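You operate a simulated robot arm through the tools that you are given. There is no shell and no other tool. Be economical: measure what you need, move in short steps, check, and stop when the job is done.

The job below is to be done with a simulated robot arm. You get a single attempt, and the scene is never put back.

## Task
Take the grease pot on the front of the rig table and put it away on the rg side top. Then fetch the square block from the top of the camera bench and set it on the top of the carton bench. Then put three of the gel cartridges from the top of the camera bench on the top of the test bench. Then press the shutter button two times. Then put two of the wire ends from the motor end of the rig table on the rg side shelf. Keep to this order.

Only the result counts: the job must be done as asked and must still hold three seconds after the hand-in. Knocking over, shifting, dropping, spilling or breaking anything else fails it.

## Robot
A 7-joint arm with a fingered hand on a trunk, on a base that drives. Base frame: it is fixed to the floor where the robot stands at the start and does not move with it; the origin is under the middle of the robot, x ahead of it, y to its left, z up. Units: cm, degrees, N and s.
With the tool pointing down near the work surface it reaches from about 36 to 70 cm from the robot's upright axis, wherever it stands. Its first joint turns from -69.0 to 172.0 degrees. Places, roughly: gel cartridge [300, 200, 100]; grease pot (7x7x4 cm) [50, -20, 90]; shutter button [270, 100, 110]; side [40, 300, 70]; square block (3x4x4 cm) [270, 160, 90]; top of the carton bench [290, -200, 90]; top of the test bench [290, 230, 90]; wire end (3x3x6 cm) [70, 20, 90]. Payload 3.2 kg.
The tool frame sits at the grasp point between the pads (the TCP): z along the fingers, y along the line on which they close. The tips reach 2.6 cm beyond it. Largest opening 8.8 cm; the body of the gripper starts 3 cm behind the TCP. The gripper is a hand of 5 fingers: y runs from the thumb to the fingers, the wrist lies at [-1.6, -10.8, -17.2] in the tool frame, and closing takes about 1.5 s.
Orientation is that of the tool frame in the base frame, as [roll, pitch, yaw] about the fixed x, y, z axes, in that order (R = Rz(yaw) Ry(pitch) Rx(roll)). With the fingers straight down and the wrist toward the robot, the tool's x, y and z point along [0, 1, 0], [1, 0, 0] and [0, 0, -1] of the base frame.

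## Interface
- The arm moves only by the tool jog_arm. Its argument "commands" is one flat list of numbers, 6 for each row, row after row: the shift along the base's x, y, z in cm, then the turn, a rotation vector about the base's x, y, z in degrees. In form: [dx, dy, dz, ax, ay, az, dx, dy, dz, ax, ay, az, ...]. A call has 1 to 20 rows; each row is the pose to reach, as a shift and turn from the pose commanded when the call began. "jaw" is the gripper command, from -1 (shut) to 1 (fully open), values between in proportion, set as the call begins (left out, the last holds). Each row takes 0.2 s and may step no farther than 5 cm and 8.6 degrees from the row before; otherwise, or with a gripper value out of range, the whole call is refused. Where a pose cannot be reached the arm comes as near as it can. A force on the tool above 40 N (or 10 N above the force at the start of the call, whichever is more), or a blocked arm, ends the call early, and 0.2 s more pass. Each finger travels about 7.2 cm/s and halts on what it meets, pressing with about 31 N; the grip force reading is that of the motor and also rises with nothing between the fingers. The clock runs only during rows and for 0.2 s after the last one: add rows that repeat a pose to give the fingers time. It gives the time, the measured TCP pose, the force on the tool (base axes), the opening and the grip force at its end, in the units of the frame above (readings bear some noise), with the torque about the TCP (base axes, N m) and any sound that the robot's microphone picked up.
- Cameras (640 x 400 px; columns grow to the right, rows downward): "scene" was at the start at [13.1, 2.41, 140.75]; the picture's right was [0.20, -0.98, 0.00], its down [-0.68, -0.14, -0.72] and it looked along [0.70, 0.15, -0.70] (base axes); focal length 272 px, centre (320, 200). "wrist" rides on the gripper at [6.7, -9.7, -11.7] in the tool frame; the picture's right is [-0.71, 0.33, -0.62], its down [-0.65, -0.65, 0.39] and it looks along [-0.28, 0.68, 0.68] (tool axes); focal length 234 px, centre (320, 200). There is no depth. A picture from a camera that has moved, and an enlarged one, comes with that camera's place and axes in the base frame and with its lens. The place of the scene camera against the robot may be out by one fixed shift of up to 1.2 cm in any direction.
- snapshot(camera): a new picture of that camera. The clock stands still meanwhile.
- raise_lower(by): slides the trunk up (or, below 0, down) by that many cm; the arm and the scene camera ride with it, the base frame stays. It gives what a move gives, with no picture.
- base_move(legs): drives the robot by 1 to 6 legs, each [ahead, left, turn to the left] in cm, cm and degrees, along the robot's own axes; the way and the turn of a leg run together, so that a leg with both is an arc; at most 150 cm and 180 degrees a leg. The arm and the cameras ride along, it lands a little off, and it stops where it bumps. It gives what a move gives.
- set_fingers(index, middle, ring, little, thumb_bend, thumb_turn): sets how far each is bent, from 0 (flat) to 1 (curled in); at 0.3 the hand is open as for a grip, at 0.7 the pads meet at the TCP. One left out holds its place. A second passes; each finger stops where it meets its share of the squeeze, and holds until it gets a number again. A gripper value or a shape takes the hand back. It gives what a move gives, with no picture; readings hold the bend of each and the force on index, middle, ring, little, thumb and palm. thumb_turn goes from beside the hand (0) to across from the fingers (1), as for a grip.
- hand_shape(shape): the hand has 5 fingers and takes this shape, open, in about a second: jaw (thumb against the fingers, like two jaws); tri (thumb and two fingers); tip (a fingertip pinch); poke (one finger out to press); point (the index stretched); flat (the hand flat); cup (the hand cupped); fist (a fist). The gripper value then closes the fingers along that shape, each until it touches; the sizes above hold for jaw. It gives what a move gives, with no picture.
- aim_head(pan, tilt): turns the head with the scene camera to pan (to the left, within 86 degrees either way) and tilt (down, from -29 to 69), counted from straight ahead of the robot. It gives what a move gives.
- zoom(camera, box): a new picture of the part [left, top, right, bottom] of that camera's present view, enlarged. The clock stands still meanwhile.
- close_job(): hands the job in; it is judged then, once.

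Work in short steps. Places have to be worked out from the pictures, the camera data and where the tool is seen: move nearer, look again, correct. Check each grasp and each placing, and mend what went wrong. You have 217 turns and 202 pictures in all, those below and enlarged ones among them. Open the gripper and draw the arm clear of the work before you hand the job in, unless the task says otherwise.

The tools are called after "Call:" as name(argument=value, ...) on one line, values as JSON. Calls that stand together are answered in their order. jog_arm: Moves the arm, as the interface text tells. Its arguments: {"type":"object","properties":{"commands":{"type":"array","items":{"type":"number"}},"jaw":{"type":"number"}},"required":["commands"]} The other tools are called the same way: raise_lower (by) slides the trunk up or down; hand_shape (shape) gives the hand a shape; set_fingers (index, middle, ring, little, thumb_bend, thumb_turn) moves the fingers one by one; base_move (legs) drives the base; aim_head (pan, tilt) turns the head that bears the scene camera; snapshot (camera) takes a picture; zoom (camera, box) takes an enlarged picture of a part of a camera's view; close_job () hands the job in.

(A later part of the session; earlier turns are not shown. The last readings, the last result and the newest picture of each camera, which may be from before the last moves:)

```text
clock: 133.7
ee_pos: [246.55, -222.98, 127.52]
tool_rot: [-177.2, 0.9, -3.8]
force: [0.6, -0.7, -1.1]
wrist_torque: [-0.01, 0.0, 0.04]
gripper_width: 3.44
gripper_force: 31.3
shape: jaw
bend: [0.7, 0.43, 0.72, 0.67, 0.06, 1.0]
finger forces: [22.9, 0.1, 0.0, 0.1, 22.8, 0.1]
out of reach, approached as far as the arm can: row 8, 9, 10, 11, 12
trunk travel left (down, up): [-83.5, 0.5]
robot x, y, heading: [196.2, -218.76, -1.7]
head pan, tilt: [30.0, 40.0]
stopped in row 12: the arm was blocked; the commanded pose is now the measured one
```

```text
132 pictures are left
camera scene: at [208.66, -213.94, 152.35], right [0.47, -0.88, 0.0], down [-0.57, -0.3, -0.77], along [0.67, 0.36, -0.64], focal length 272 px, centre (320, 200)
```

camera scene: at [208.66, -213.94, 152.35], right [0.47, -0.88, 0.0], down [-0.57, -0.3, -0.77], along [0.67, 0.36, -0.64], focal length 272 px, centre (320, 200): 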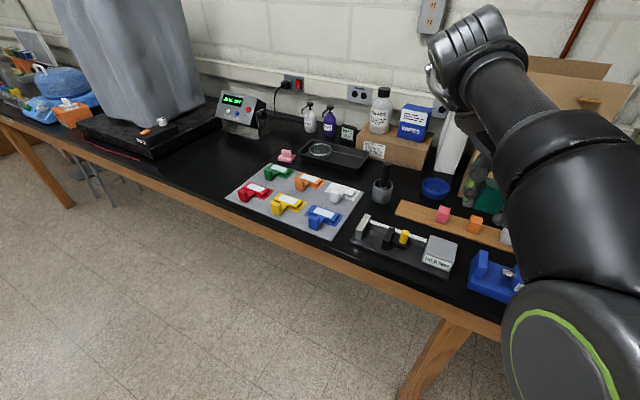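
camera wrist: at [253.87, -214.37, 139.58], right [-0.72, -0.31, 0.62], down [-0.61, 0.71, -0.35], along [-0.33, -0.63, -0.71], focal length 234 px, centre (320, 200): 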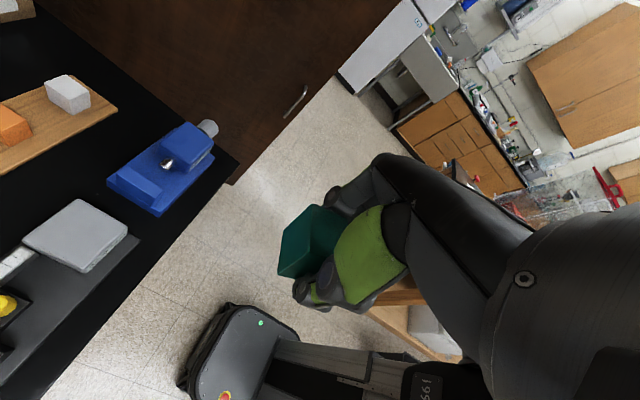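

Unreachable with the wrist so far left; shift the robot left so the hand works to its right, as at the pot.

Call:
base_move(legs=[[0, 17, 0]])

Call:
jog_arm(commands=[0, -2, -1, -1, 0, 1, 0, -4, -2, -2, -0.5, 2, 2, -6, -3, -2.8, -0.9, 3, 4, -8, -4, -2.8, -0.9, 3.8, 6, -9, -5, -2.8, -0.9, 3.8])

Call:
snapshot(camera="wrist")

```text
clock: 135.2
ee_pos: [247.01, -206.3, 127.44]
tool_rot: [-177.3, 0.8, -4.1]
force: [-0.2, -0.2, -1.8]
wrist_torque: [-0.01, 0.02, 0.03]
gripper_width: 3.46
gripper_force: 30.9
shape: jaw
bend: [0.7, 0.43, 0.72, 0.67, 0.06, 1.0]
finger forces: [22.8, 0.0, 0.0, 0.0, 22.7, 0.0]
trunk travel left (down, up): [-83.5, 0.5]
robot x, y, heading: [196.44, -201.66, -1.9]
head pan, tilt: [30.0, 40.0]
```

```text
clock: 136.4
ee_pos: [252.96, -215.44, 122.51]
tool_rot: [179.9, -0.2, -0.2]
force: [-0.2, 0.2, -1.1]
wrist_torque: [-0.03, 0.03, 0.01]
gripper_width: 3.42
gripper_force: 31.2
shape: jaw
bend: [0.7, 0.43, 0.72, 0.67, 0.06, 1.0]
finger forces: [22.7, 0.0, 0.0, 0.1, 22.7, 0.0]
trunk travel left (down, up): [-83.5, 0.5]
robot x, y, heading: [196.96, -201.37, -1.8]
head pan, tilt: [30.0, 40.0]
```

```text
131 pictures are left
camera wrist: at [259.51, -205.65, 134.29], right [-0.71, -0.33, 0.62], down [-0.64, 0.66, -0.39], along [-0.28, -0.68, -0.68], focal length 234 px, centre (320, 200)
```

wrist: 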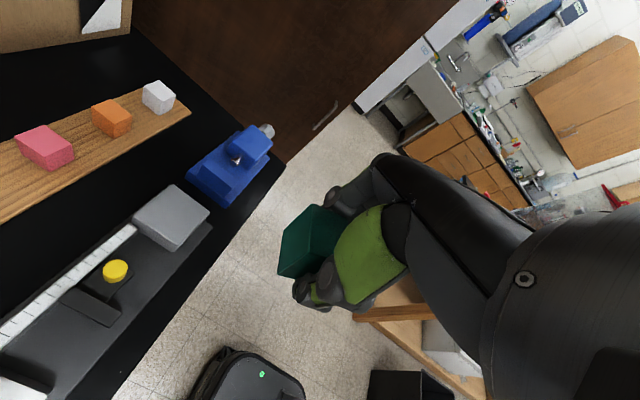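

Call:
zoom(camera="wrist", box=[40, 140, 320, 400])

```text
1.54 times, centred on (180, 270) of wrist
camera zoom: at [259.51, -205.65, 134.29], right [-0.71, -0.33, 0.62], down [-0.64, 0.66, -0.39], along [-0.28, -0.68, -0.68], focal length 360 px, centre (535, 92)
```

zoom: 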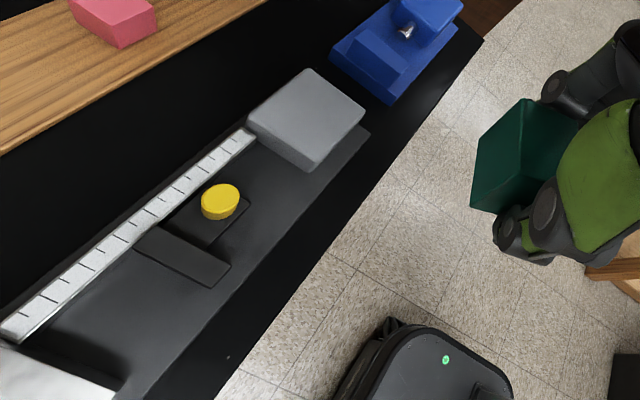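

The front strip is only ~3.6 cm deep. A better free place is behind the caliper near (272.4, -200), between mat, pot and wooden strip. Turn the hand back to yaw 90 and go nearer.

Call:
jog_arm(commands=[-1, 1, 1, 0, 0, 8, -2, 2, 2, 0, 0, 16, -3, 3, 2, 0, 0, 24, -4, 4, 2, 0, 0, 32, -5, 5, 2, 0, 0, 40, -6, 6, 2, 0, 0, 48, -7, 7, 2, 0, 0, 56, -7, 8, 2, 0, 0, 64, -7, 9, 2, 0, 0, 72, -7, 10, 2, 0, 0, 80, -7, 11, 2, 0, 0, 86, -7, 12, 2, 0, 0, 90])

Call:
base_move(legs=[[12, 0, 2]])

Call:
snapshot(camera="wrist")

```text
clock: 139.0
ee_pos: [245.91, -203.29, 124.76]
tool_rot: [-179.9, -0.1, 89.8]
force: [-0.1, -0.1, -1.1]
wrist_torque: [-0.01, 0.02, -0.03]
gripper_width: 3.41
gripper_force: 31.3
shape: jaw
bend: [0.7, 0.43, 0.72, 0.67, 0.06, 1.0]
finger forces: [22.8, 0.1, 0.1, 0.0, 22.6, 0.0]
trunk travel left (down, up): [-83.5, 0.5]
robot x, y, heading: [196.78, -201.72, -2.0]
head pan, tilt: [30.0, 40.0]
```

```text
clock: 140.2
ee_pos: [258.04, -201.72, 124.75]
tool_rot: [179.9, -0.3, 91.8]
force: [0.4, -0.7, -0.9]
wrist_torque: [0.03, -0.05, -0.06]
gripper_width: 3.41
gripper_force: 31.1
shape: jaw
bend: [0.7, 0.43, 0.72, 0.67, 0.06, 1.0]
finger forces: [22.8, 0.0, 0.1, 0.0, 22.6, 0.0]
trunk travel left (down, up): [-83.5, 0.5]
robot x, y, heading: [208.3, -201.86, 0.1]
head pan, tilt: [30.0, 40.0]
```

```text
129 pictures are left
camera wrist: at [247.9, -195.5, 136.47], right [0.35, -0.7, 0.62], down [-0.63, -0.67, -0.39], along [0.69, -0.25, -0.68], focal length 234 px, centre (320, 200)
```

wrist: 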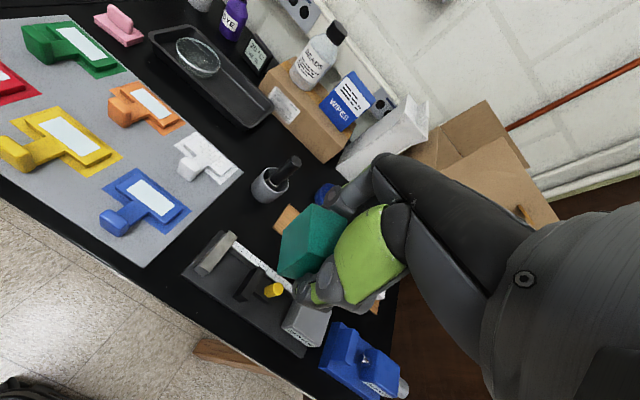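

Call:
jog_arm(commands=[4, 0.6, 0, 0, 0, -0.5, 8, 1.2, 0, 0, 0, -1, 12, 1.8, 0, 0, 0, -1.5, 15.4, 2.2, 0, 0, 0, -1.8, 15.4, 2.2, -4, 0, 0, -1.8, 15.4, 2.2, -8, 0, 0, -1.8, 15.4, 2.2, -12, 0, 0, -1.8, 15.4, 2.2, -16, 0, 0, -1.8, 15.4, 2.2, -20, 0, 0, -1.8])

Call:
snapshot(camera="wrist")

Call:
aim_head(pan=10, tilt=40)

Call:
snapshot(camera="scene")

```text
clock: 142.2
ee_pos: [273.41, -199.6, 104.85]
tool_rot: [179.9, -0.3, 90.0]
force: [0.2, 0.3, -0.7]
wrist_torque: [0.0, 0.0, 0.0]
gripper_width: 3.41
gripper_force: 30.6
shape: jaw
bend: [0.7, 0.43, 0.72, 0.67, 0.05, 1.0]
finger forces: [22.5, 0.1, 0.0, 0.0, 22.3, 0.0]
trunk travel left (down, up): [-83.5, 0.5]
robot x, y, heading: [208.69, -202.05, -0.3]
head pan, tilt: [30.0, 40.0]
```

```text
128 pictures are left
camera wrist: at [263.69, -193.04, 116.61], right [0.33, -0.71, 0.62], down [-0.65, -0.65, -0.39], along [0.68, -0.28, -0.68], focal length 234 px, centre (320, 200)
```

wrist: 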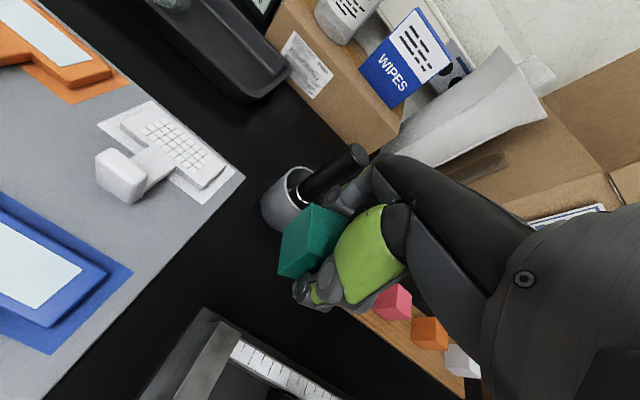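

```text
clock: 143.1
ee_pos: [273.32, -199.67, 104.99]
tool_rot: [179.9, -0.2, 90.0]
force: [-0.8, 0.1, -1.1]
wrist_torque: [0.0, -0.03, 0.04]
gripper_width: 3.42
gripper_force: 30.7
shape: jaw
bend: [0.7, 0.43, 0.72, 0.67, 0.05, 1.0]
finger forces: [22.5, 0.0, 0.0, 0.0, 22.4, 0.0]
trunk travel left (down, up): [-83.5, 0.5]
robot x, y, heading: [208.74, -201.43, 0.0]
head pan, tilt: [10.0, 40.0]
```

```text
127 pictures are left
camera scene: at [222.11, -199.6, 152.35], right [0.18, -0.98, 0.0], down [-0.63, -0.11, -0.77], along [0.75, 0.14, -0.64], focal length 272 px, centre (320, 200)
```

scene: 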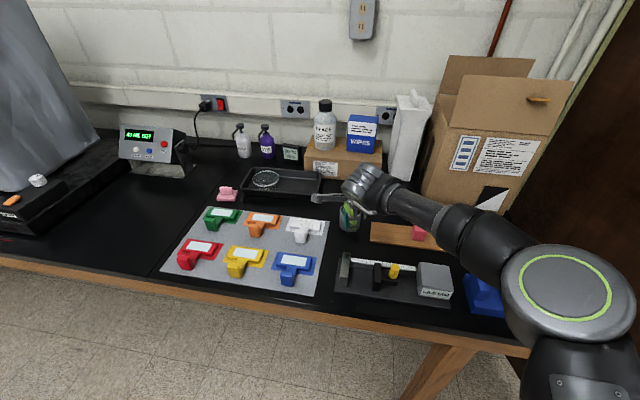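

Call:
zoom(camera="scene", box=[280, 140, 460, 310])

```text
2.35 times, centred on (370, 225) of scene
camera zoom: at [222.11, -199.6, 152.35], right [0.18, -0.98, 0.0], down [-0.63, -0.11, -0.77], along [0.75, 0.14, -0.64], focal length 641 px, centre (202, 141)
```

zoom: 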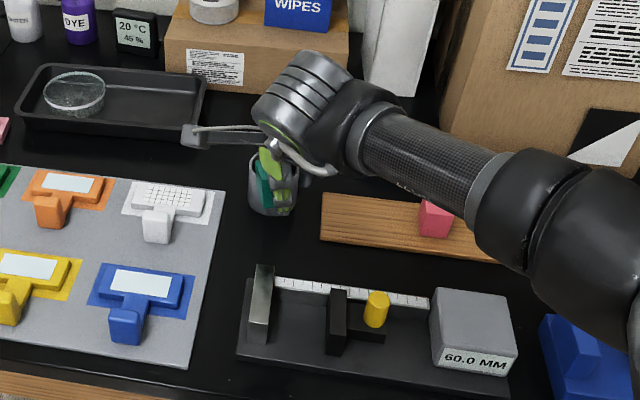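

Call:
jog_arm(commands=[-0.6, 0.6, -2, 0, 0, 0, -0.6, 0.6, -4, 0, 0, 0, -0.6, 0.6, -6, 0, 0, 0, -0.6, 0.6, -7.5, 0, 0, 0])

Call:
snapshot(camera="wrist")

Call:
zoom(camera="scene", box=[280, 140, 460, 310])

```text
clock: 144.1
ee_pos: [272.84, -198.96, 97.13]
tool_rot: [180.0, -0.2, 90.0]
force: [0.0, -0.2, -0.6]
wrist_torque: [0.0, -0.01, 0.02]
gripper_width: 3.4
gripper_force: 30.8
shape: jaw
bend: [0.7, 0.43, 0.72, 0.67, 0.05, 1.0]
finger forces: [22.5, 0.1, 0.0, 0.1, 22.3, 0.0]
trunk travel left (down, up): [-83.5, 0.5]
robot x, y, heading: [208.76, -201.75, 0.3]
head pan, tilt: [10.0, 40.0]
```

```text
125 pictures are left
camera wrist: at [263.02, -192.41, 108.93], right [0.33, -0.71, 0.62], down [-0.65, -0.65, -0.39], along [0.68, -0.28, -0.68], focal length 234 px, centre (320, 200)
```

wrist: 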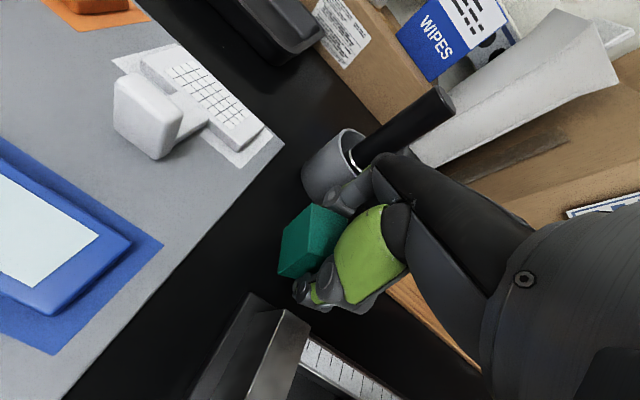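

```text
2.35 times, centred on (370, 225) of scene
camera zoom: at [222.17, -199.58, 152.35], right [0.18, -0.98, 0.0], down [-0.63, -0.11, -0.77], along [0.75, 0.13, -0.64], focal length 641 px, centre (202, 141)
```

zoom: 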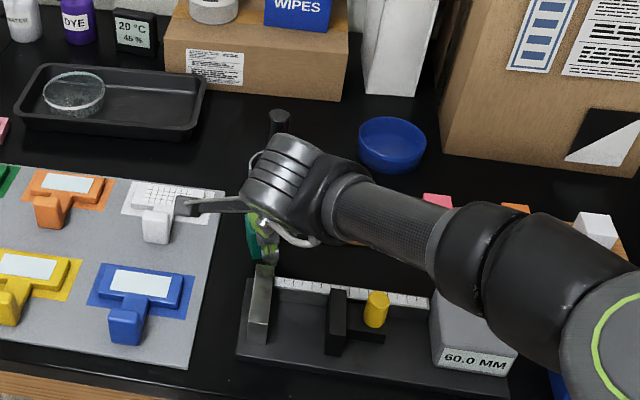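

Shift slightly left, away from the caliper jaw, then descend gently until contact.

Call:
jog_arm(commands=[0.2, 1.2, 0, 0, 0, 0, 0.4, 2.2, 0, 0, 0, 0, 0.4, 2.2, -0.5, 0, 0, 0, 0.4, 2.2, -1, 0, 0, 0])

Call:
snapshot(camera="wrist")

```text
clock: 145.1
ee_pos: [273.25, -196.58, 96.16]
tool_rot: [179.9, -0.2, 90.1]
force: [0.1, 0.6, -1.0]
wrist_torque: [0.02, 0.0, -0.02]
gripper_width: 3.44
gripper_force: 31.6
shape: jaw
bend: [0.7, 0.43, 0.72, 0.67, 0.05, 1.0]
finger forces: [22.5, 0.0, 0.0, 0.1, 22.4, 0.0]
trunk travel left (down, up): [-83.5, 0.5]
robot x, y, heading: [208.77, -201.78, 0.0]
head pan, tilt: [10.0, 40.0]
```

```text
123 pictures are left
camera wrist: at [263.47, -190.08, 107.93], right [0.33, -0.71, 0.62], down [-0.65, -0.65, -0.39], along [0.68, -0.28, -0.68], focal length 234 px, centre (320, 200)
```

wrist: 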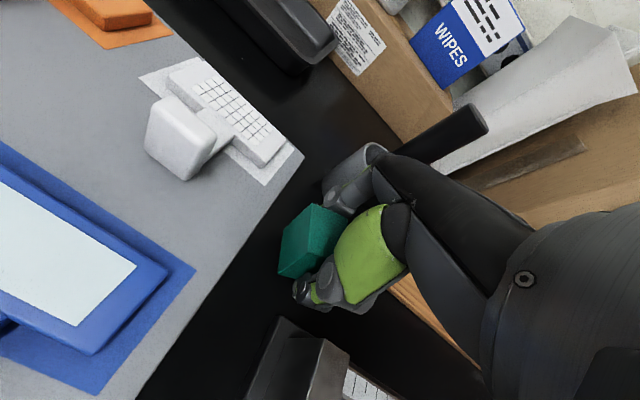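

Call:
jog_arm(commands=[0, 0, -0.3, 0, 0, 0, 0, 0, -0.6, 0, 0, 0, 0, 0, -0.6, 0, 0, 0])

Call:
jog_arm(commands=[0, 0, -0.3, 0, 0, 0, 0, 0, -0.6, 0, 0, 0, 0, 0, -0.6, 0, 0, 0])

```text
clock: 145.8
ee_pos: [273.22, -196.69, 95.59]
tool_rot: [180.0, -0.3, 90.0]
force: [-0.3, 0.4, -2.0]
wrist_torque: [-0.01, -0.02, 0.03]
gripper_width: 3.41
gripper_force: 30.7
shape: jaw
bend: [0.7, 0.43, 0.72, 0.67, 0.05, 1.0]
finger forces: [22.5, 0.0, 0.0, 0.0, 22.3, 0.0]
trunk travel left (down, up): [-83.5, 0.5]
robot x, y, heading: [208.86, -202.13, 0.1]
head pan, tilt: [10.0, 40.0]
```

```text
clock: 146.7
ee_pos: [273.31, -196.67, 95.01]
tool_rot: [179.9, -0.3, 90.0]
force: [0.7, -0.4, -0.7]
wrist_torque: [-0.04, 0.03, -0.02]
gripper_width: 3.41
gripper_force: 31.4
shape: jaw
bend: [0.7, 0.43, 0.72, 0.67, 0.05, 1.0]
finger forces: [22.5, 0.0, 0.0, 0.1, 22.4, 0.0]
trunk travel left (down, up): [-83.5, 0.5]
robot x, y, heading: [208.88, -201.69, 0.3]
head pan, tilt: [10.0, 40.0]
```

Call:
jog_arm(commands=[0, 0, -0.3, 0, 0, 0, 0, 0, -0.6, 0, 0, 0, 0, 0, -0.6, 0, 0, 0])

Call:
zoom(camera="scene", box=[290, 160, 410, 290])

```text
clock: 147.4
ee_pos: [273.17, -196.62, 94.69]
tool_rot: [179.7, -0.3, 90.0]
force: [0.7, 0.4, 9.5]
wrist_torque: [-0.03, 0.2, -0.04]
gripper_width: 3.4
gripper_force: 31.4
shape: jaw
bend: [0.7, 0.42, 0.72, 0.67, 0.04, 1.0]
finger forces: [23.5, 1.9, 0.0, 0.1, 31.8, 0.0]
trunk travel left (down, up): [-83.5, 0.5]
robot x, y, heading: [208.58, -201.89, -0.1]
head pan, tilt: [10.0, 40.0]
```

```text
3.08 times, centred on (350, 225) of scene
camera zoom: at [221.91, -199.63, 152.39], right [0.18, -0.98, 0.0], down [-0.63, -0.11, -0.77], along [0.75, 0.14, -0.64], focal length 838 px, centre (228, 123)
```

zoom: 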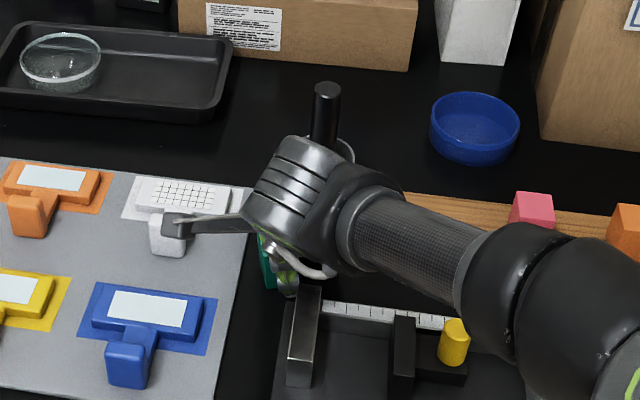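

Contact at the same height as at the pick. Open partially and lift straight.

Call:
jog_arm(commands=[0, 0, 0.1, 0, 0, 0, 0, 0, 0.2, 0, 0, 0, 0, 0, 0.2, 0, 0, 0, 0, 0, 0.2, 0, 0, 0, 0, 0, 0.2, 0, 0, 0], jaw=0.2)

Call:
snapshot(camera="wrist")

```text
clock: 148.7
ee_pos: [273.11, -196.83, 94.72]
tool_rot: [179.9, -0.2, 90.1]
force: [0.3, -0.3, 8.9]
wrist_torque: [-0.07, 0.08, -0.02]
gripper_width: 5.13
gripper_force: 0.0
shape: jaw
bend: [0.46, 0.39, 0.72, 0.44, 0.07, 1.0]
finger forces: [0.1, 3.4, 0.0, 0.1, 4.0, 0.0]
trunk travel left (down, up): [-83.5, 0.5]
robot x, y, heading: [208.52, -202.05, 0.1]
head pan, tilt: [10.0, 40.0]
```

```text
121 pictures are left
camera wrist: at [263.35, -190.19, 106.39], right [0.33, -0.71, 0.62], down [-0.65, -0.65, -0.39], along [0.68, -0.28, -0.68], focal length 234 px, centre (320, 200)
```

wrist: 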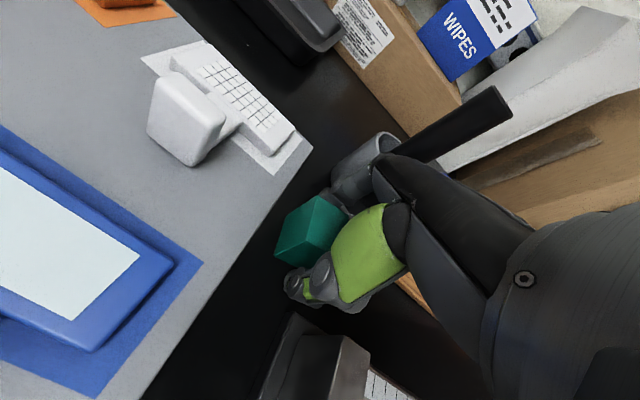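

Call:
jog_arm(commands=[0, 0, 1, 0, 0, 0, 0, 0, 2, 0, 0, 0, 0, 0, 4, 0, 0, 0, 0, 0, 7, 0, 0, 0, -1, 0, 11, 0, 0, 0, -2, 0, 15, 0, 0, 0, -4, 0, 19, 0, 0, 0, -8, 0, 22, 0, 0, 0, -12, 0, 22, 0, 0, 0])

Call:
snapshot(camera="wrist")

Call:
snapshot(camera="scene")

```text
clock: 150.7
ee_pos: [260.86, -196.54, 116.41]
tool_rot: [179.9, -0.4, 89.9]
force: [-1.1, -0.8, 0.0]
wrist_torque: [-0.01, -0.02, 0.02]
gripper_width: 5.25
gripper_force: 0.1
shape: jaw
bend: [0.46, 0.39, 0.72, 0.44, 0.09, 0.99]
finger forces: [0.0, 0.0, 0.0, 0.0, 0.0, 0.0]
trunk travel left (down, up): [-83.5, 0.5]
robot x, y, heading: [208.63, -201.54, 0.1]
head pan, tilt: [10.0, 40.0]
```

```text
120 pictures are left
camera wrist: at [251.18, -190.03, 128.08], right [0.33, -0.71, 0.62], down [-0.65, -0.65, -0.39], along [0.68, -0.28, -0.68], focal length 234 px, centre (320, 200)
```

wrist: 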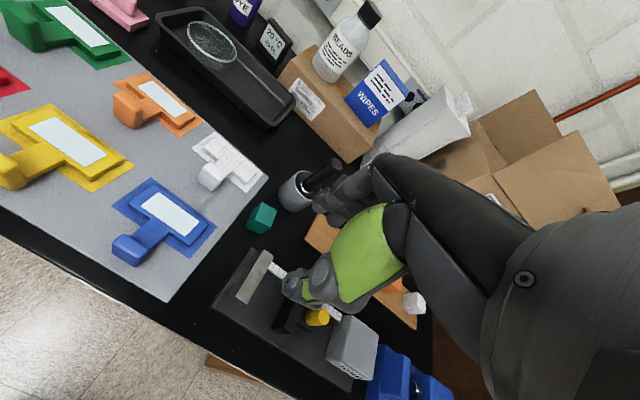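

```text
119 pictures are left
camera scene: at [221.96, -199.66, 152.36], right [0.18, -0.98, 0.0], down [-0.63, -0.11, -0.77], along [0.75, 0.14, -0.64], focal length 272 px, centre (320, 200)
```

scene: 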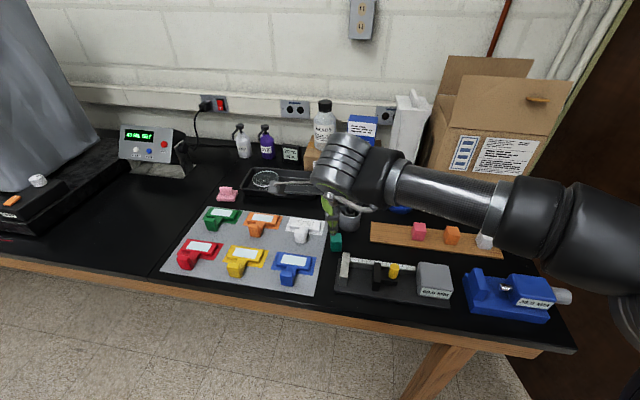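

Block placed with nothing disturbed. Return along the aisle to the camera bench.

Call:
jog_arm(commands=[-4, 0, 0, 0, 0, 0, -8, 0, 0, 0, 0, 0, -10, 0, 0, 0, 0, 0], jaw=1)

Call:
base_move(legs=[[-14, 0, 0], [0, 0, 90], [150, 0, 0], [150, 0, 0], [60, 0, 0], [0, 0, -90]])

Call:
aim_head(pan=0, tilt=30)

Call:
snapshot(camera="scene")

Call:
snapshot(camera="wrist")

```text
clock: 151.4
ee_pos: [251.39, -196.65, 116.54]
tool_rot: [179.8, -0.3, 89.9]
force: [0.5, -0.5, -0.7]
wrist_torque: [0.02, -0.03, 0.03]
gripper_width: 8.77
gripper_force: 0.2
shape: jaw
bend: [0.3, 0.3, 0.3, 0.3, 0.3, 0.97]
finger forces: [0.1, 0.0, 0.0, 0.0, 0.1, 0.0]
trunk travel left (down, up): [-83.5, 0.5]
robot x, y, heading: [208.75, -201.99, 0.1]
head pan, tilt: [10.0, 40.0]
```

```text
clock: 177.6
ee_pos: [243.24, 160.53, 116.66]
tool_rot: [179.9, -0.2, 85.4]
force: [0.1, -0.1, 0.0]
wrist_torque: [0.03, 0.01, 0.02]
gripper_width: 8.77
gripper_force: 0.0
shape: jaw
bend: [0.3, 0.3, 0.3, 0.3, 0.3, 0.97]
finger forces: [0.0, 0.0, 0.0, 0.0, 0.0, 0.1]
trunk travel left (down, up): [-83.5, 0.5]
robot x, y, heading: [200.34, 158.31, -4.5]
head pan, tilt: [10.0, 40.0]
```

```text
clock: 178.3
ee_pos: [243.37, 160.54, 116.71]
tool_rot: [179.8, -0.3, 85.4]
force: [0.0, 0.2, 0.7]
wrist_torque: [0.01, -0.04, 0.0]
gripper_width: 8.78
gripper_force: 0.0
shape: jaw
bend: [0.3, 0.3, 0.3, 0.3, 0.3, 0.97]
finger forces: [0.0, 0.0, 0.1, 0.0, 0.0, 0.0]
trunk travel left (down, up): [-83.5, 0.5]
robot x, y, heading: [200.09, 158.5, -4.3]
head pan, tilt: [0.0, 30.0]
```

```text
118 pictures are left
camera scene: at [214.3, 158.4, 153.88], right [-0.08, -1.0, 0.0], down [-0.5, 0.04, -0.87], along [0.86, -0.07, -0.5], focal length 272 px, centre (320, 200)
```

scene: 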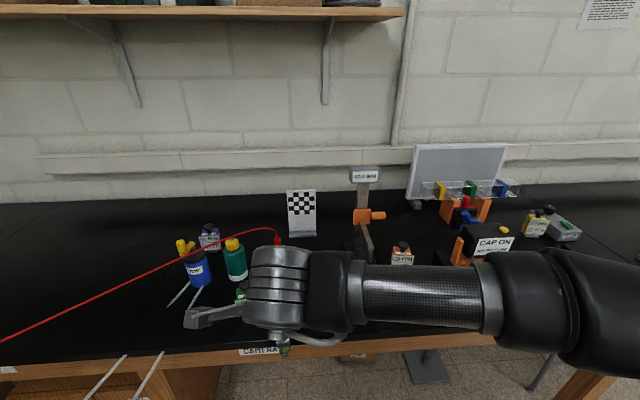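

```text
117 pictures are left
camera wrist: at [234.03, 167.84, 128.36], right [0.27, -0.73, 0.62], down [-0.7, -0.59, -0.39], along [0.66, -0.33, -0.68], focal length 234 px, centre (320, 200)
```

wrist: 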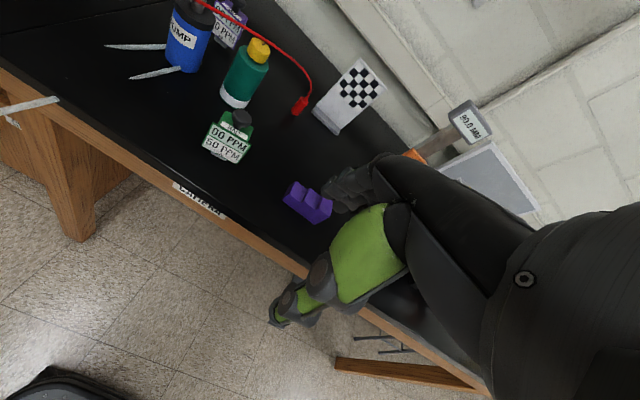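

Call:
zoom(camera="wrist", box=[180, 0, 280, 170])

Call:
zoom(camera="scene", box=[380, 180, 600, 280])

```text
2.35 times, centred on (230, 85) of wrist
camera zoom: at [234.03, 167.84, 128.36], right [0.27, -0.73, 0.62], down [-0.7, -0.59, -0.39], along [0.66, -0.33, -0.68], focal length 551 px, centre (532, 471)
```

zoom: 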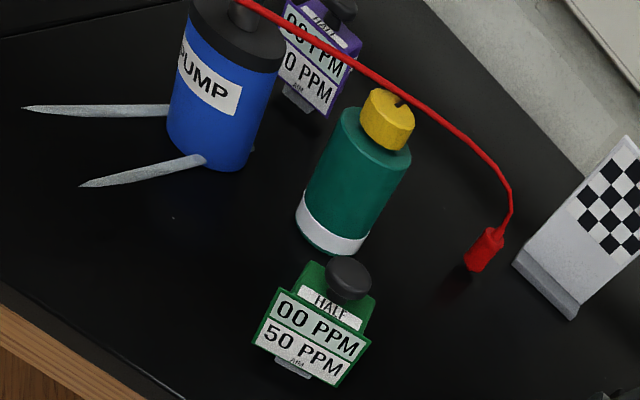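

```text
2.91 times, centred on (490, 230) of scene
camera zoom: at [214.3, 158.4, 153.88], right [-0.08, -1.0, 0.0], down [-0.5, 0.04, -0.87], along [0.86, -0.07, -0.5], focal length 792 px, centre (-174, 113)
```

zoom: 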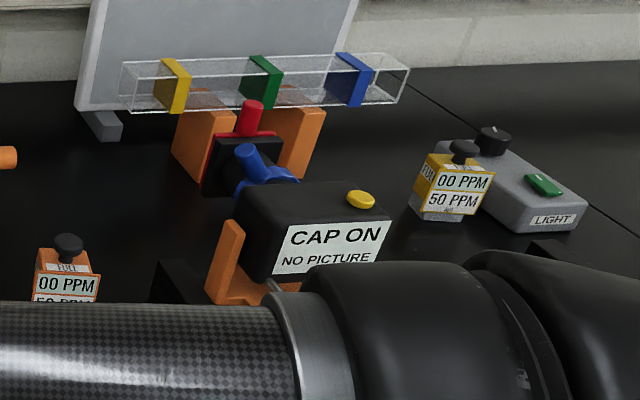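

Labels show four such cartridges (green, purple, orange, yellow). Start with the green one: align the robot in front of it and view closer.

Call:
base_move(legs=[[5, 12, 4.4]])

Call:
snapshot(camera="wrist")

Call:
aim_head(pan=0, tilt=40)

Call:
snapshot(camera="scene")

```text
clock: 179.6
ee_pos: [248.37, 175.62, 116.6]
tool_rot: [179.8, -0.4, 89.8]
force: [0.0, -0.3, -1.1]
wrist_torque: [0.01, -0.02, 0.01]
gripper_width: 8.79
gripper_force: 0.1
shape: jaw
bend: [0.3, 0.3, 0.3, 0.3, 0.3, 0.97]
finger forces: [0.0, 0.1, 0.1, 0.0, 0.0, 0.1]
trunk travel left (down, up): [-83.5, 0.5]
robot x, y, heading: [205.66, 170.31, -0.3]
head pan, tilt: [0.0, 30.0]
```

```text
114 pictures are left
camera wrist: at [238.66, 182.18, 128.39], right [0.33, -0.71, 0.62], down [-0.66, -0.64, -0.39], along [0.68, -0.28, -0.68], focal length 234 px, centre (320, 200)
```

wrist: 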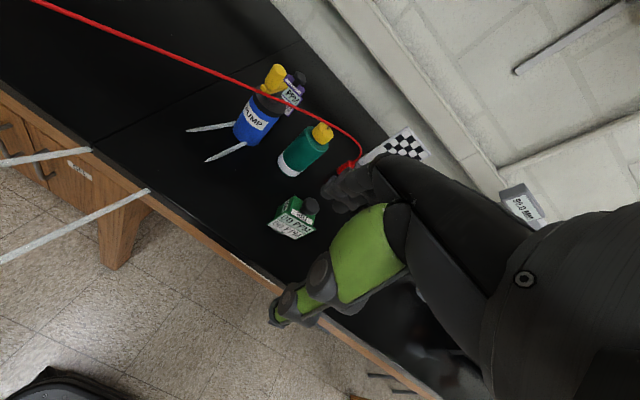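

```text
clock: 180.3
ee_pos: [248.49, 175.72, 116.55]
tool_rot: [-180.0, -0.1, 89.8]
force: [-0.9, 0.0, -0.2]
wrist_torque: [-0.03, -0.03, 0.04]
gripper_width: 8.75
gripper_force: 0.0
shape: jaw
bend: [0.3, 0.3, 0.3, 0.3, 0.3, 0.97]
finger forces: [0.0, 0.0, 0.0, 0.0, 0.0, 0.0]
trunk travel left (down, up): [-83.5, 0.5]
robot x, y, heading: [205.7, 170.63, -0.6]
head pan, tilt: [0.0, 40.0]
```

```text
113 pictures are left
camera scene: at [219.3, 171.41, 152.35], right [0.0, -1.0, 0.0], down [-0.64, 0.0, -0.77], along [0.77, 0.0, -0.64], focal length 272 px, centre (320, 200)
```

scene: 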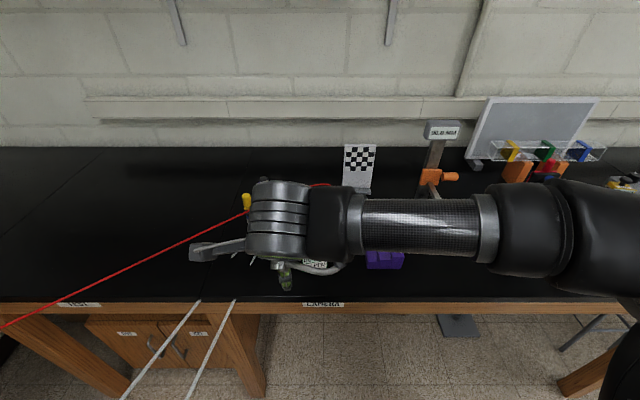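

Green cartridge at about (264.5, 170.5). Move above it for a close look.

Call:
jog_arm(commands=[4, -1.5, 0, 0, 0, 0, 8, -3, 0, 0, 0, 0, 12, -4.5, -1, 0, 0, 0, 15, -5.1, -3, 0, 0, 0, 16, -5.1, -6, 0, 0, 0])

Call:
snapshot(camera="wrist")

Call:
snapshot(camera="scene")

```text
clock: 181.6
ee_pos: [264.4, 170.59, 110.49]
tool_rot: [179.8, -0.2, 89.8]
force: [0.1, -0.1, 0.2]
wrist_torque: [0.0, -0.02, 0.04]
gripper_width: 8.8
gripper_force: 0.1
shape: jaw
bend: [0.3, 0.3, 0.3, 0.3, 0.3, 0.97]
finger forces: [0.0, 0.0, 0.0, 0.0, 0.0, 0.1]
trunk travel left (down, up): [-83.5, 0.5]
robot x, y, heading: [205.72, 170.62, -0.1]
head pan, tilt: [0.0, 40.0]
```

```text
112 pictures are left
camera wrist: at [254.58, 177.1, 122.27], right [0.33, -0.71, 0.62], down [-0.66, -0.65, -0.39], along [0.68, -0.28, -0.68], focal length 234 px, centre (320, 200)
```

wrist: 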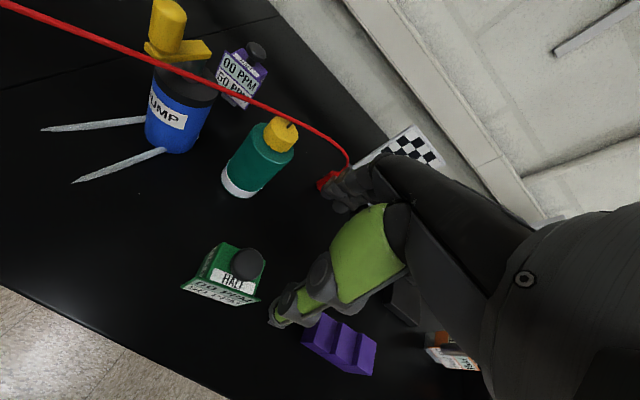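

```text
111 pictures are left
camera scene: at [219.32, 171.38, 152.35], right [0.0, -1.0, 0.0], down [-0.64, 0.0, -0.77], along [0.77, 0.0, -0.64], focal length 272 px, centre (320, 200)
```

scene: 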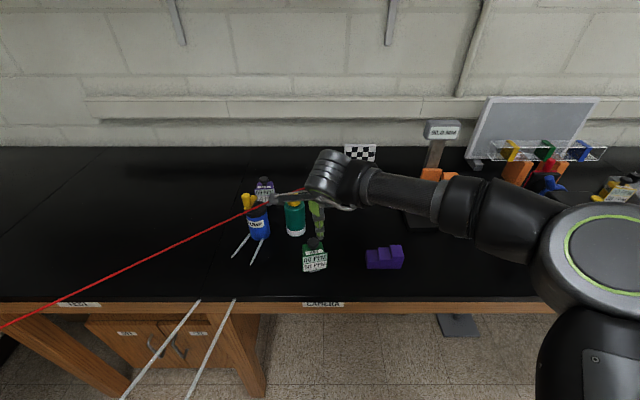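

Call:
zoom(camera="wrist", box=[150, 220, 310, 330])

Call:
zoom(camera="scene", box=[220, 170, 420, 300])

```text
3.64 times, centred on (230, 275) of wrist
camera zoom: at [254.58, 177.1, 122.27], right [0.33, -0.71, 0.62], down [-0.66, -0.65, -0.39], along [0.68, -0.28, -0.68], focal length 852 px, centre (647, -73)
```

zoom: 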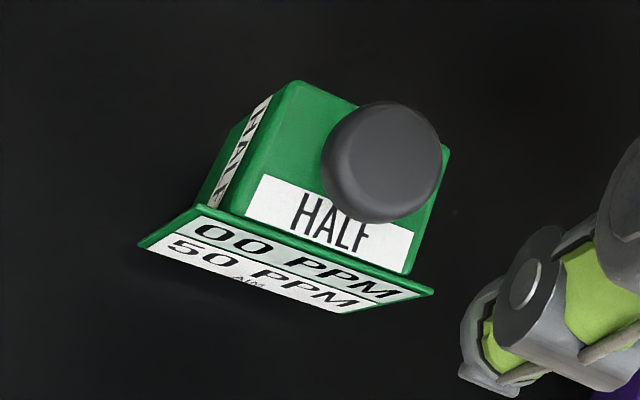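

```text
3.08 times, centred on (320, 235) of scene
camera zoom: at [219.32, 171.38, 152.35], right [0.0, -1.0, 0.0], down [-0.64, 0.0, -0.77], along [0.77, 0.0, -0.64], focal length 838 px, centre (320, 92)
```

zoom: 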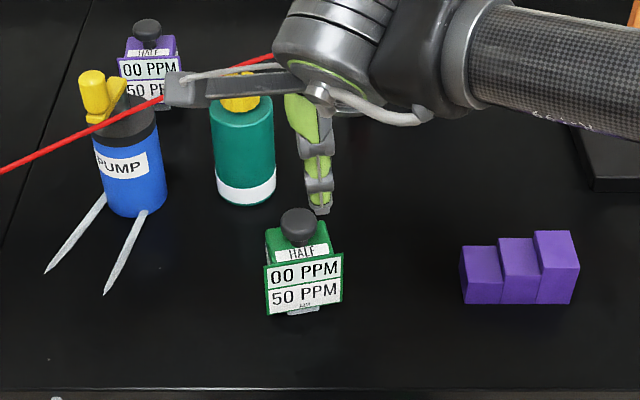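

The cartridge is about 8 cm tall, centred near (262.9, 172.1), turned ~12°. Align with it and descend around its body.

Call:
jog_arm(commands=[-0.8, 0.8, 0, 0, 0, 6, -1.5, 1.5, 0, 0, 0, 12, -1.5, 1.5, -3, 0, 0, 12])

Call:
snapshot(camera="wrist")

Call:
zoom(camera="scene", box=[220, 170, 420, 300])

```text
clock: 182.3
ee_pos: [262.98, 172.27, 107.43]
tool_rot: [-180.0, -0.3, 101.7]
force: [0.4, 0.0, -0.3]
wrist_torque: [0.0, 0.01, 0.02]
gripper_width: 8.77
gripper_force: 0.0
shape: jaw
bend: [0.3, 0.3, 0.3, 0.3, 0.3, 0.97]
finger forces: [0.0, 0.1, 0.0, 0.0, 0.0, 0.0]
trunk travel left (down, up): [-83.5, 0.5]
robot x, y, heading: [205.33, 170.81, 0.0]
head pan, tilt: [0.0, 40.0]
```

```text
108 pictures are left
camera wrist: at [252.05, 176.65, 119.19], right [0.47, -0.63, 0.62], down [-0.51, -0.77, -0.39], along [0.72, -0.13, -0.68], focal length 234 px, centre (320, 200)
```

wrist: 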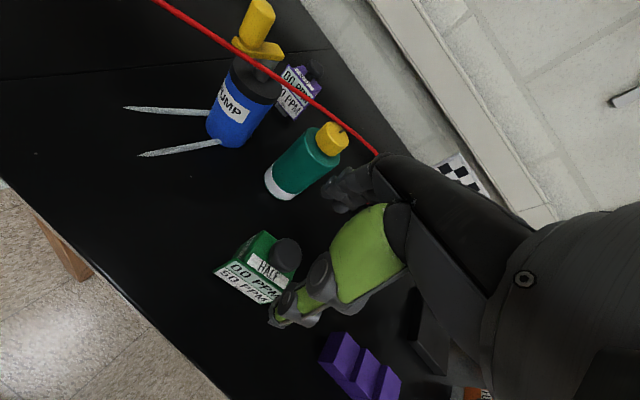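

```text
3.08 times, centred on (320, 235) of scene
camera zoom: at [219.4, 171.36, 152.34], right [0.0, -1.0, 0.0], down [-0.64, 0.0, -0.77], along [0.77, 0.0, -0.64], focal length 838 px, centre (320, 92)
```

zoom: 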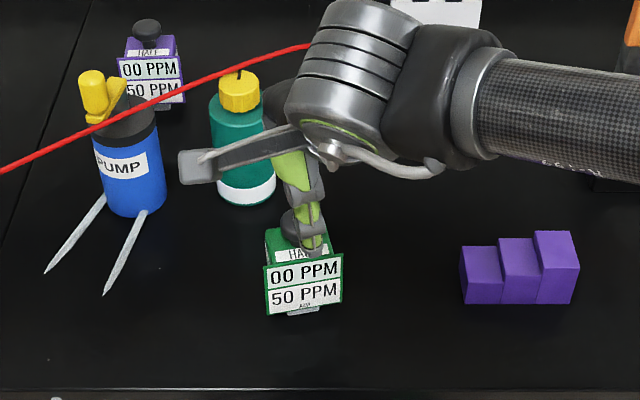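

Aligned. Descend.

Call:
jog_arm(commands=[-0.2, 0, -3, 0, 0, 0, -0.2, 0, -6, 0, 0, 0, -0.2, 0, -8, 0, 0, 0, -0.2, 0, -10, 0, 0, 0])

Call:
snapshot(camera="wrist")

Call:
zoom(camera="scene", box=[220, 170, 420, 300])

```text
clock: 183.3
ee_pos: [263.08, 172.25, 97.58]
tool_rot: [179.9, -0.3, 101.9]
force: [0.0, -0.3, 1.7]
wrist_torque: [0.01, -0.05, -0.01]
gripper_width: 8.78
gripper_force: 0.1
shape: jaw
bend: [0.3, 0.3, 0.3, 0.3, 0.3, 0.97]
finger forces: [0.1, 0.0, 0.0, 0.0, 0.1, 2.0]
trunk travel left (down, up): [-83.5, 0.5]
robot x, y, heading: [205.98, 170.4, -0.1]
head pan, tilt: [0.0, 40.0]
```

```text
106 pictures are left
camera wrist: at [252.11, 176.56, 109.25], right [0.47, -0.63, 0.62], down [-0.51, -0.77, -0.39], along [0.72, -0.13, -0.68], focal length 234 px, centre (320, 200)
```

wrist: 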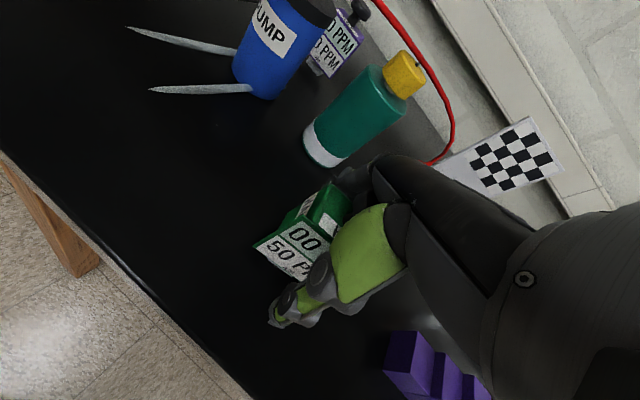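

```text
3.08 times, centred on (320, 235) of scene
camera zoom: at [219.3, 171.36, 152.36], right [0.0, -1.0, 0.0], down [-0.64, 0.0, -0.77], along [0.77, 0.0, -0.64], focal length 838 px, centre (320, 92)
```

zoom: 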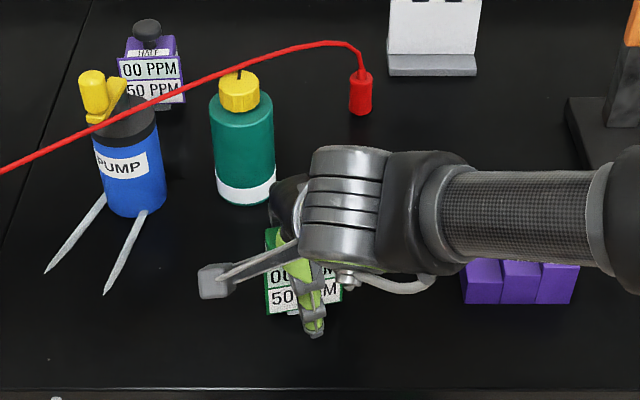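

Palm just touches the knob; raise 0.4 and close.

Call:
jog_arm(commands=[0, 0, 0.4, 0, 0, 0, 0, 0, 0.4, 0, 0, 0, 0, 0, 0.4, 0, 0, 0, 0, 0, 0.4, 0, 0, 0, 0, 0, 0.4, 0, 0, 0, 0, 0, 0.4, 0, 0, 0, 0, 0, 0.4, 0, 0, 0, 0, 0, 0.4, 0, 0, 0], jaw=-0.4)

Call:
jog_arm(commands=[0, 0, 1, 0, 0, 0, 0, 0, 3, 0, 0, 0, 0, 0, 5, 0, 0, 0])

Call:
snapshot(camera="wrist")

Call:
zoom(camera="scene", box=[220, 170, 420, 300])

```text
clock: 185.2
ee_pos: [263.04, 172.17, 98.02]
tool_rot: [-179.9, -0.3, 101.8]
force: [0.7, 0.0, 0.2]
wrist_torque: [-0.02, 0.02, 0.01]
gripper_width: 3.31
gripper_force: 31.4
shape: jaw
bend: [0.55, 0.49, 0.73, 0.6, 0.39, 1.0]
finger forces: [16.1, 8.0, 3.2, 0.1, 27.9, 0.1]
trunk travel left (down, up): [-83.5, 0.5]
robot x, y, heading: [205.5, 170.38, -0.1]
head pan, tilt: [0.0, 40.0]
```

```text
clock: 185.9
ee_pos: [262.95, 172.11, 103.12]
tool_rot: [-180.0, -0.2, 101.9]
force: [-0.6, 0.0, -0.5]
wrist_torque: [-0.03, 0.02, 0.02]
gripper_width: 3.3
gripper_force: 31.3
shape: jaw
bend: [0.55, 0.49, 0.73, 0.6, 0.39, 1.0]
finger forces: [16.1, 8.2, 3.0, 0.1, 28.0, 0.0]
trunk travel left (down, up): [-83.5, 0.5]
robot x, y, heading: [205.8, 170.36, 0.0]
head pan, tilt: [0.0, 40.0]
```

```text
104 pictures are left
camera wrist: at [251.95, 176.53, 114.81], right [0.47, -0.63, 0.62], down [-0.51, -0.77, -0.39], along [0.72, -0.13, -0.68], focal length 234 px, centre (320, 200)
```

wrist: 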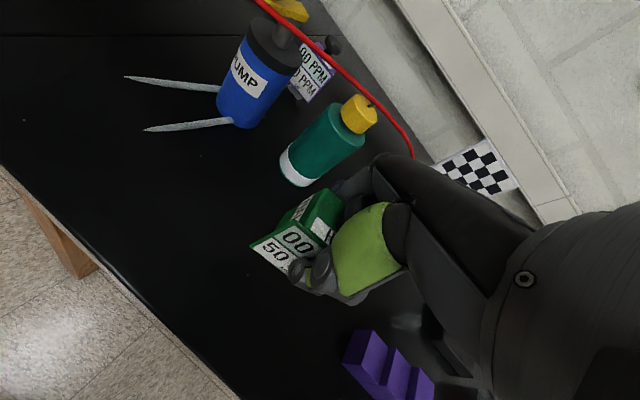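

```text
3.08 times, centred on (320, 235) of scene
camera zoom: at [219.26, 171.32, 152.35], right [0.0, -1.0, 0.0], down [-0.64, 0.0, -0.77], along [0.77, 0.0, -0.64], focal length 838 px, centre (320, 92)
```

zoom: 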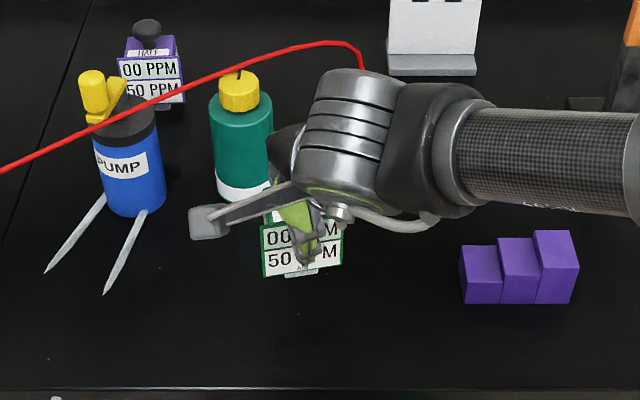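

Cartridge held. Retract and drive left toward the test bench.

Call:
jog_arm(commands=[0, 0, 4, 0, 0, 0, -3, 0, 8, 0, 0, -2, -7, 0, 9, 0, 0, -4, -11, 0, 9, 0, 0, -6, -14, 0, 9, 0, 0, -8])

Call:
base_move(legs=[[0, 48, 0]])

Call:
snapshot(camera="wrist")

Call:
snapshot(camera="scene")

```text
clock: 187.2
ee_pos: [248.66, 172.34, 112.29]
tool_rot: [179.9, -0.3, 93.7]
force: [-0.3, 0.6, -2.1]
wrist_torque: [-0.01, -0.02, 0.0]
gripper_width: 3.31
gripper_force: 31.0
shape: jaw
bend: [0.55, 0.49, 0.73, 0.6, 0.39, 1.0]
finger forces: [16.0, 8.2, 3.2, 0.1, 27.9, 0.0]
trunk travel left (down, up): [-83.5, 0.5]
robot x, y, heading: [205.58, 170.68, -0.3]
head pan, tilt: [0.0, 40.0]
```

```text
clock: 190.0
ee_pos: [249.08, 219.73, 112.23]
tool_rot: [-179.9, -0.4, 93.2]
force: [-0.1, 0.3, -1.2]
wrist_torque: [0.01, -0.01, -0.01]
gripper_width: 3.31
gripper_force: 31.1
shape: jaw
bend: [0.55, 0.49, 0.73, 0.6, 0.39, 1.0]
finger forces: [16.2, 8.3, 3.3, 0.0, 27.9, 0.0]
trunk travel left (down, up): [-83.5, 0.5]
robot x, y, heading: [206.19, 218.35, -0.7]
head pan, tilt: [0.0, 40.0]
```

```text
102 pictures are left
camera wrist: at [238.89, 225.79, 123.99], right [0.37, -0.69, 0.62], down [-0.62, -0.68, -0.39], along [0.69, -0.24, -0.68], focal length 234 px, centre (320, 200)
```

wrist: 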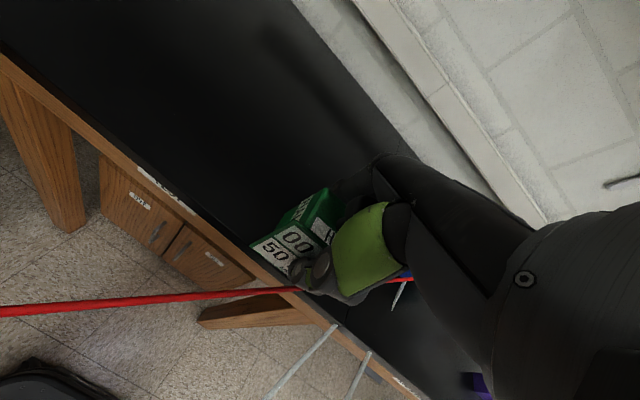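

```text
101 pictures are left
camera scene: at [219.55, 219.09, 152.35], right [-0.01, -1.0, 0.0], down [-0.64, 0.01, -0.77], along [0.77, -0.01, -0.64], focal length 272 px, centre (320, 200)
```

scene: 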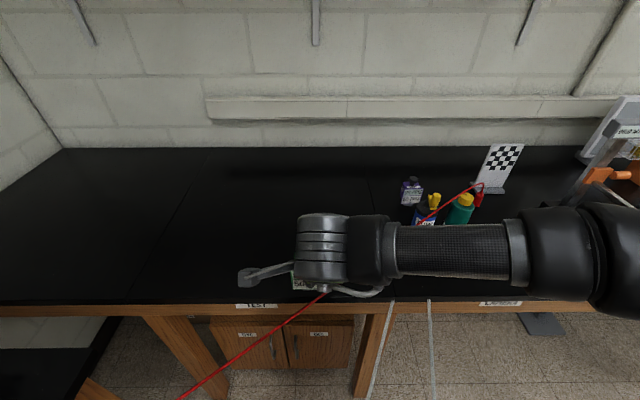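

Test bench spans about y 200–265, empty. Place this one near (267, 233).

Call:
jog_arm(commands=[3.5, 2.5, 0, 0, 0, 0, 7, 5, 0, 0, 0, 0, 10.5, 8, 0, 0, 0, 0, 14, 11, 0, 0, 0, 0, 18, 13.3, 0, 0, 0, 0, 18, 13.3, -4, 0, 0, 0, 18, 13.3, -8, 0, 0, 0, 18, 13.3, -11, 0, 0, 0, 18, 13.3, -12.8, 0, 0, 0])

Call:
jog_arm(commands=[0, 0, -0.4, 0, 0, 0, 0, 0, -0.8, 0, 0, 0, 0, 0, -1.2, 0, 0, 0, 0, 0, -1.6, 0, 0, 0])

Call:
snapshot(camera="wrist")

```text
clock: 192.0
ee_pos: [266.98, 233.17, 99.44]
tool_rot: [-180.0, -0.4, 93.2]
force: [0.1, -0.1, -1.8]
wrist_torque: [-0.01, 0.01, 0.03]
gripper_width: 3.29
gripper_force: 31.7
shape: jaw
bend: [0.55, 0.49, 0.73, 0.6, 0.4, 1.0]
finger forces: [15.9, 8.2, 3.1, 0.0, 27.6, 0.1]
trunk travel left (down, up): [-83.5, 0.5]
robot x, y, heading: [206.08, 218.19, -1.0]
head pan, tilt: [0.0, 40.0]
```

```text
clock: 193.0
ee_pos: [267.05, 233.19, 98.01]
tool_rot: [179.8, -0.3, 93.2]
force: [0.5, 0.1, 2.7]
wrist_torque: [-0.03, -0.01, 0.0]
gripper_width: 3.3
gripper_force: 31.6
shape: jaw
bend: [0.55, 0.49, 0.73, 0.6, 0.4, 1.0]
finger forces: [16.6, 8.5, 3.3, 0.0, 27.9, 0.0]
trunk travel left (down, up): [-83.5, 0.5]
robot x, y, heading: [206.12, 218.64, -0.5]
head pan, tilt: [0.0, 40.0]
```

```text
100 pictures are left
camera wrist: at [256.8, 239.16, 109.72], right [0.37, -0.69, 0.62], down [-0.62, -0.68, -0.39], along [0.7, -0.24, -0.68], focal length 234 px, centre (320, 200)
```

wrist: 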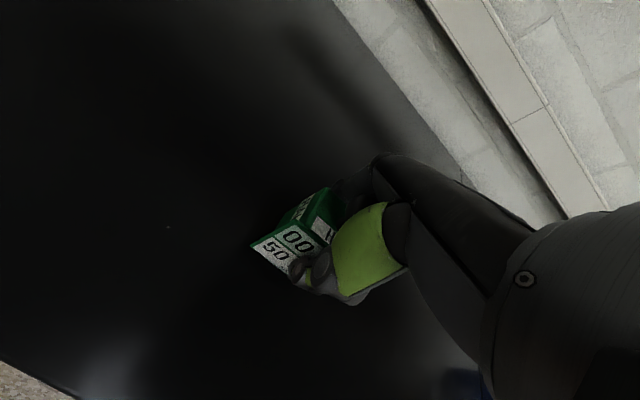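

Contact felt (98.0, as at the pick). Release and lift.

Call:
jog_arm(commands=[0, 0, 0, 0, 0, 0, 0, 0, 0, 0, 0, 0, 0, 0, 0, 0, 0, 0, 0, 0, 0, 0, 0, 0, 0, 0, 0, 0, 0, 0, 0, 0, 2, 0, 0, 0, 0, 0, 5, 0, 0, 0, 0, 0, 9, 0, 0, 0, 0, 0, 13, 0, 0, 0, -4, 0, 15, 0, 0, 0, -8, 0, 15, 0, 0, 0, -12, 0, 15, 0, 0, 0, -16, 0, 15, 0, 0, 0], jaw=1)

Call:
snapshot(camera="wrist")

```text
clock: 195.8
ee_pos: [250.37, 232.94, 112.81]
tool_rot: [179.9, -0.3, 93.3]
force: [-0.1, 0.1, 0.3]
wrist_torque: [0.0, -0.01, 0.02]
gripper_width: 8.79
gripper_force: 0.1
shape: jaw
bend: [0.3, 0.3, 0.3, 0.3, 0.3, 0.97]
finger forces: [0.1, 0.1, 0.0, 0.1, 0.0, 0.0]
trunk travel left (down, up): [-83.5, 0.5]
robot x, y, heading: [206.06, 218.3, -0.3]
head pan, tilt: [0.0, 40.0]
```

```text
99 pictures are left
camera wrist: at [240.3, 238.97, 124.44], right [0.37, -0.69, 0.62], down [-0.62, -0.68, -0.39], along [0.7, -0.24, -0.68], focal length 234 px, centre (320, 200)
```

wrist: 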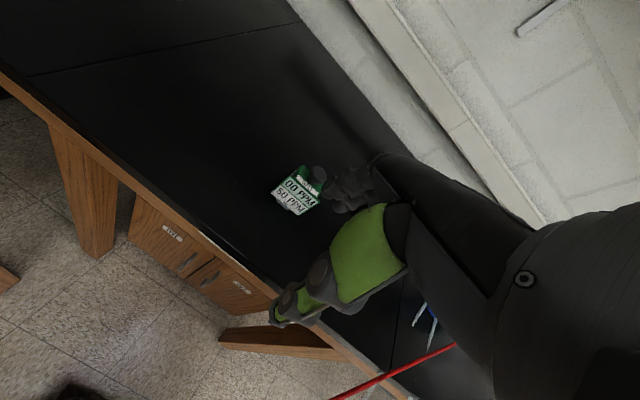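

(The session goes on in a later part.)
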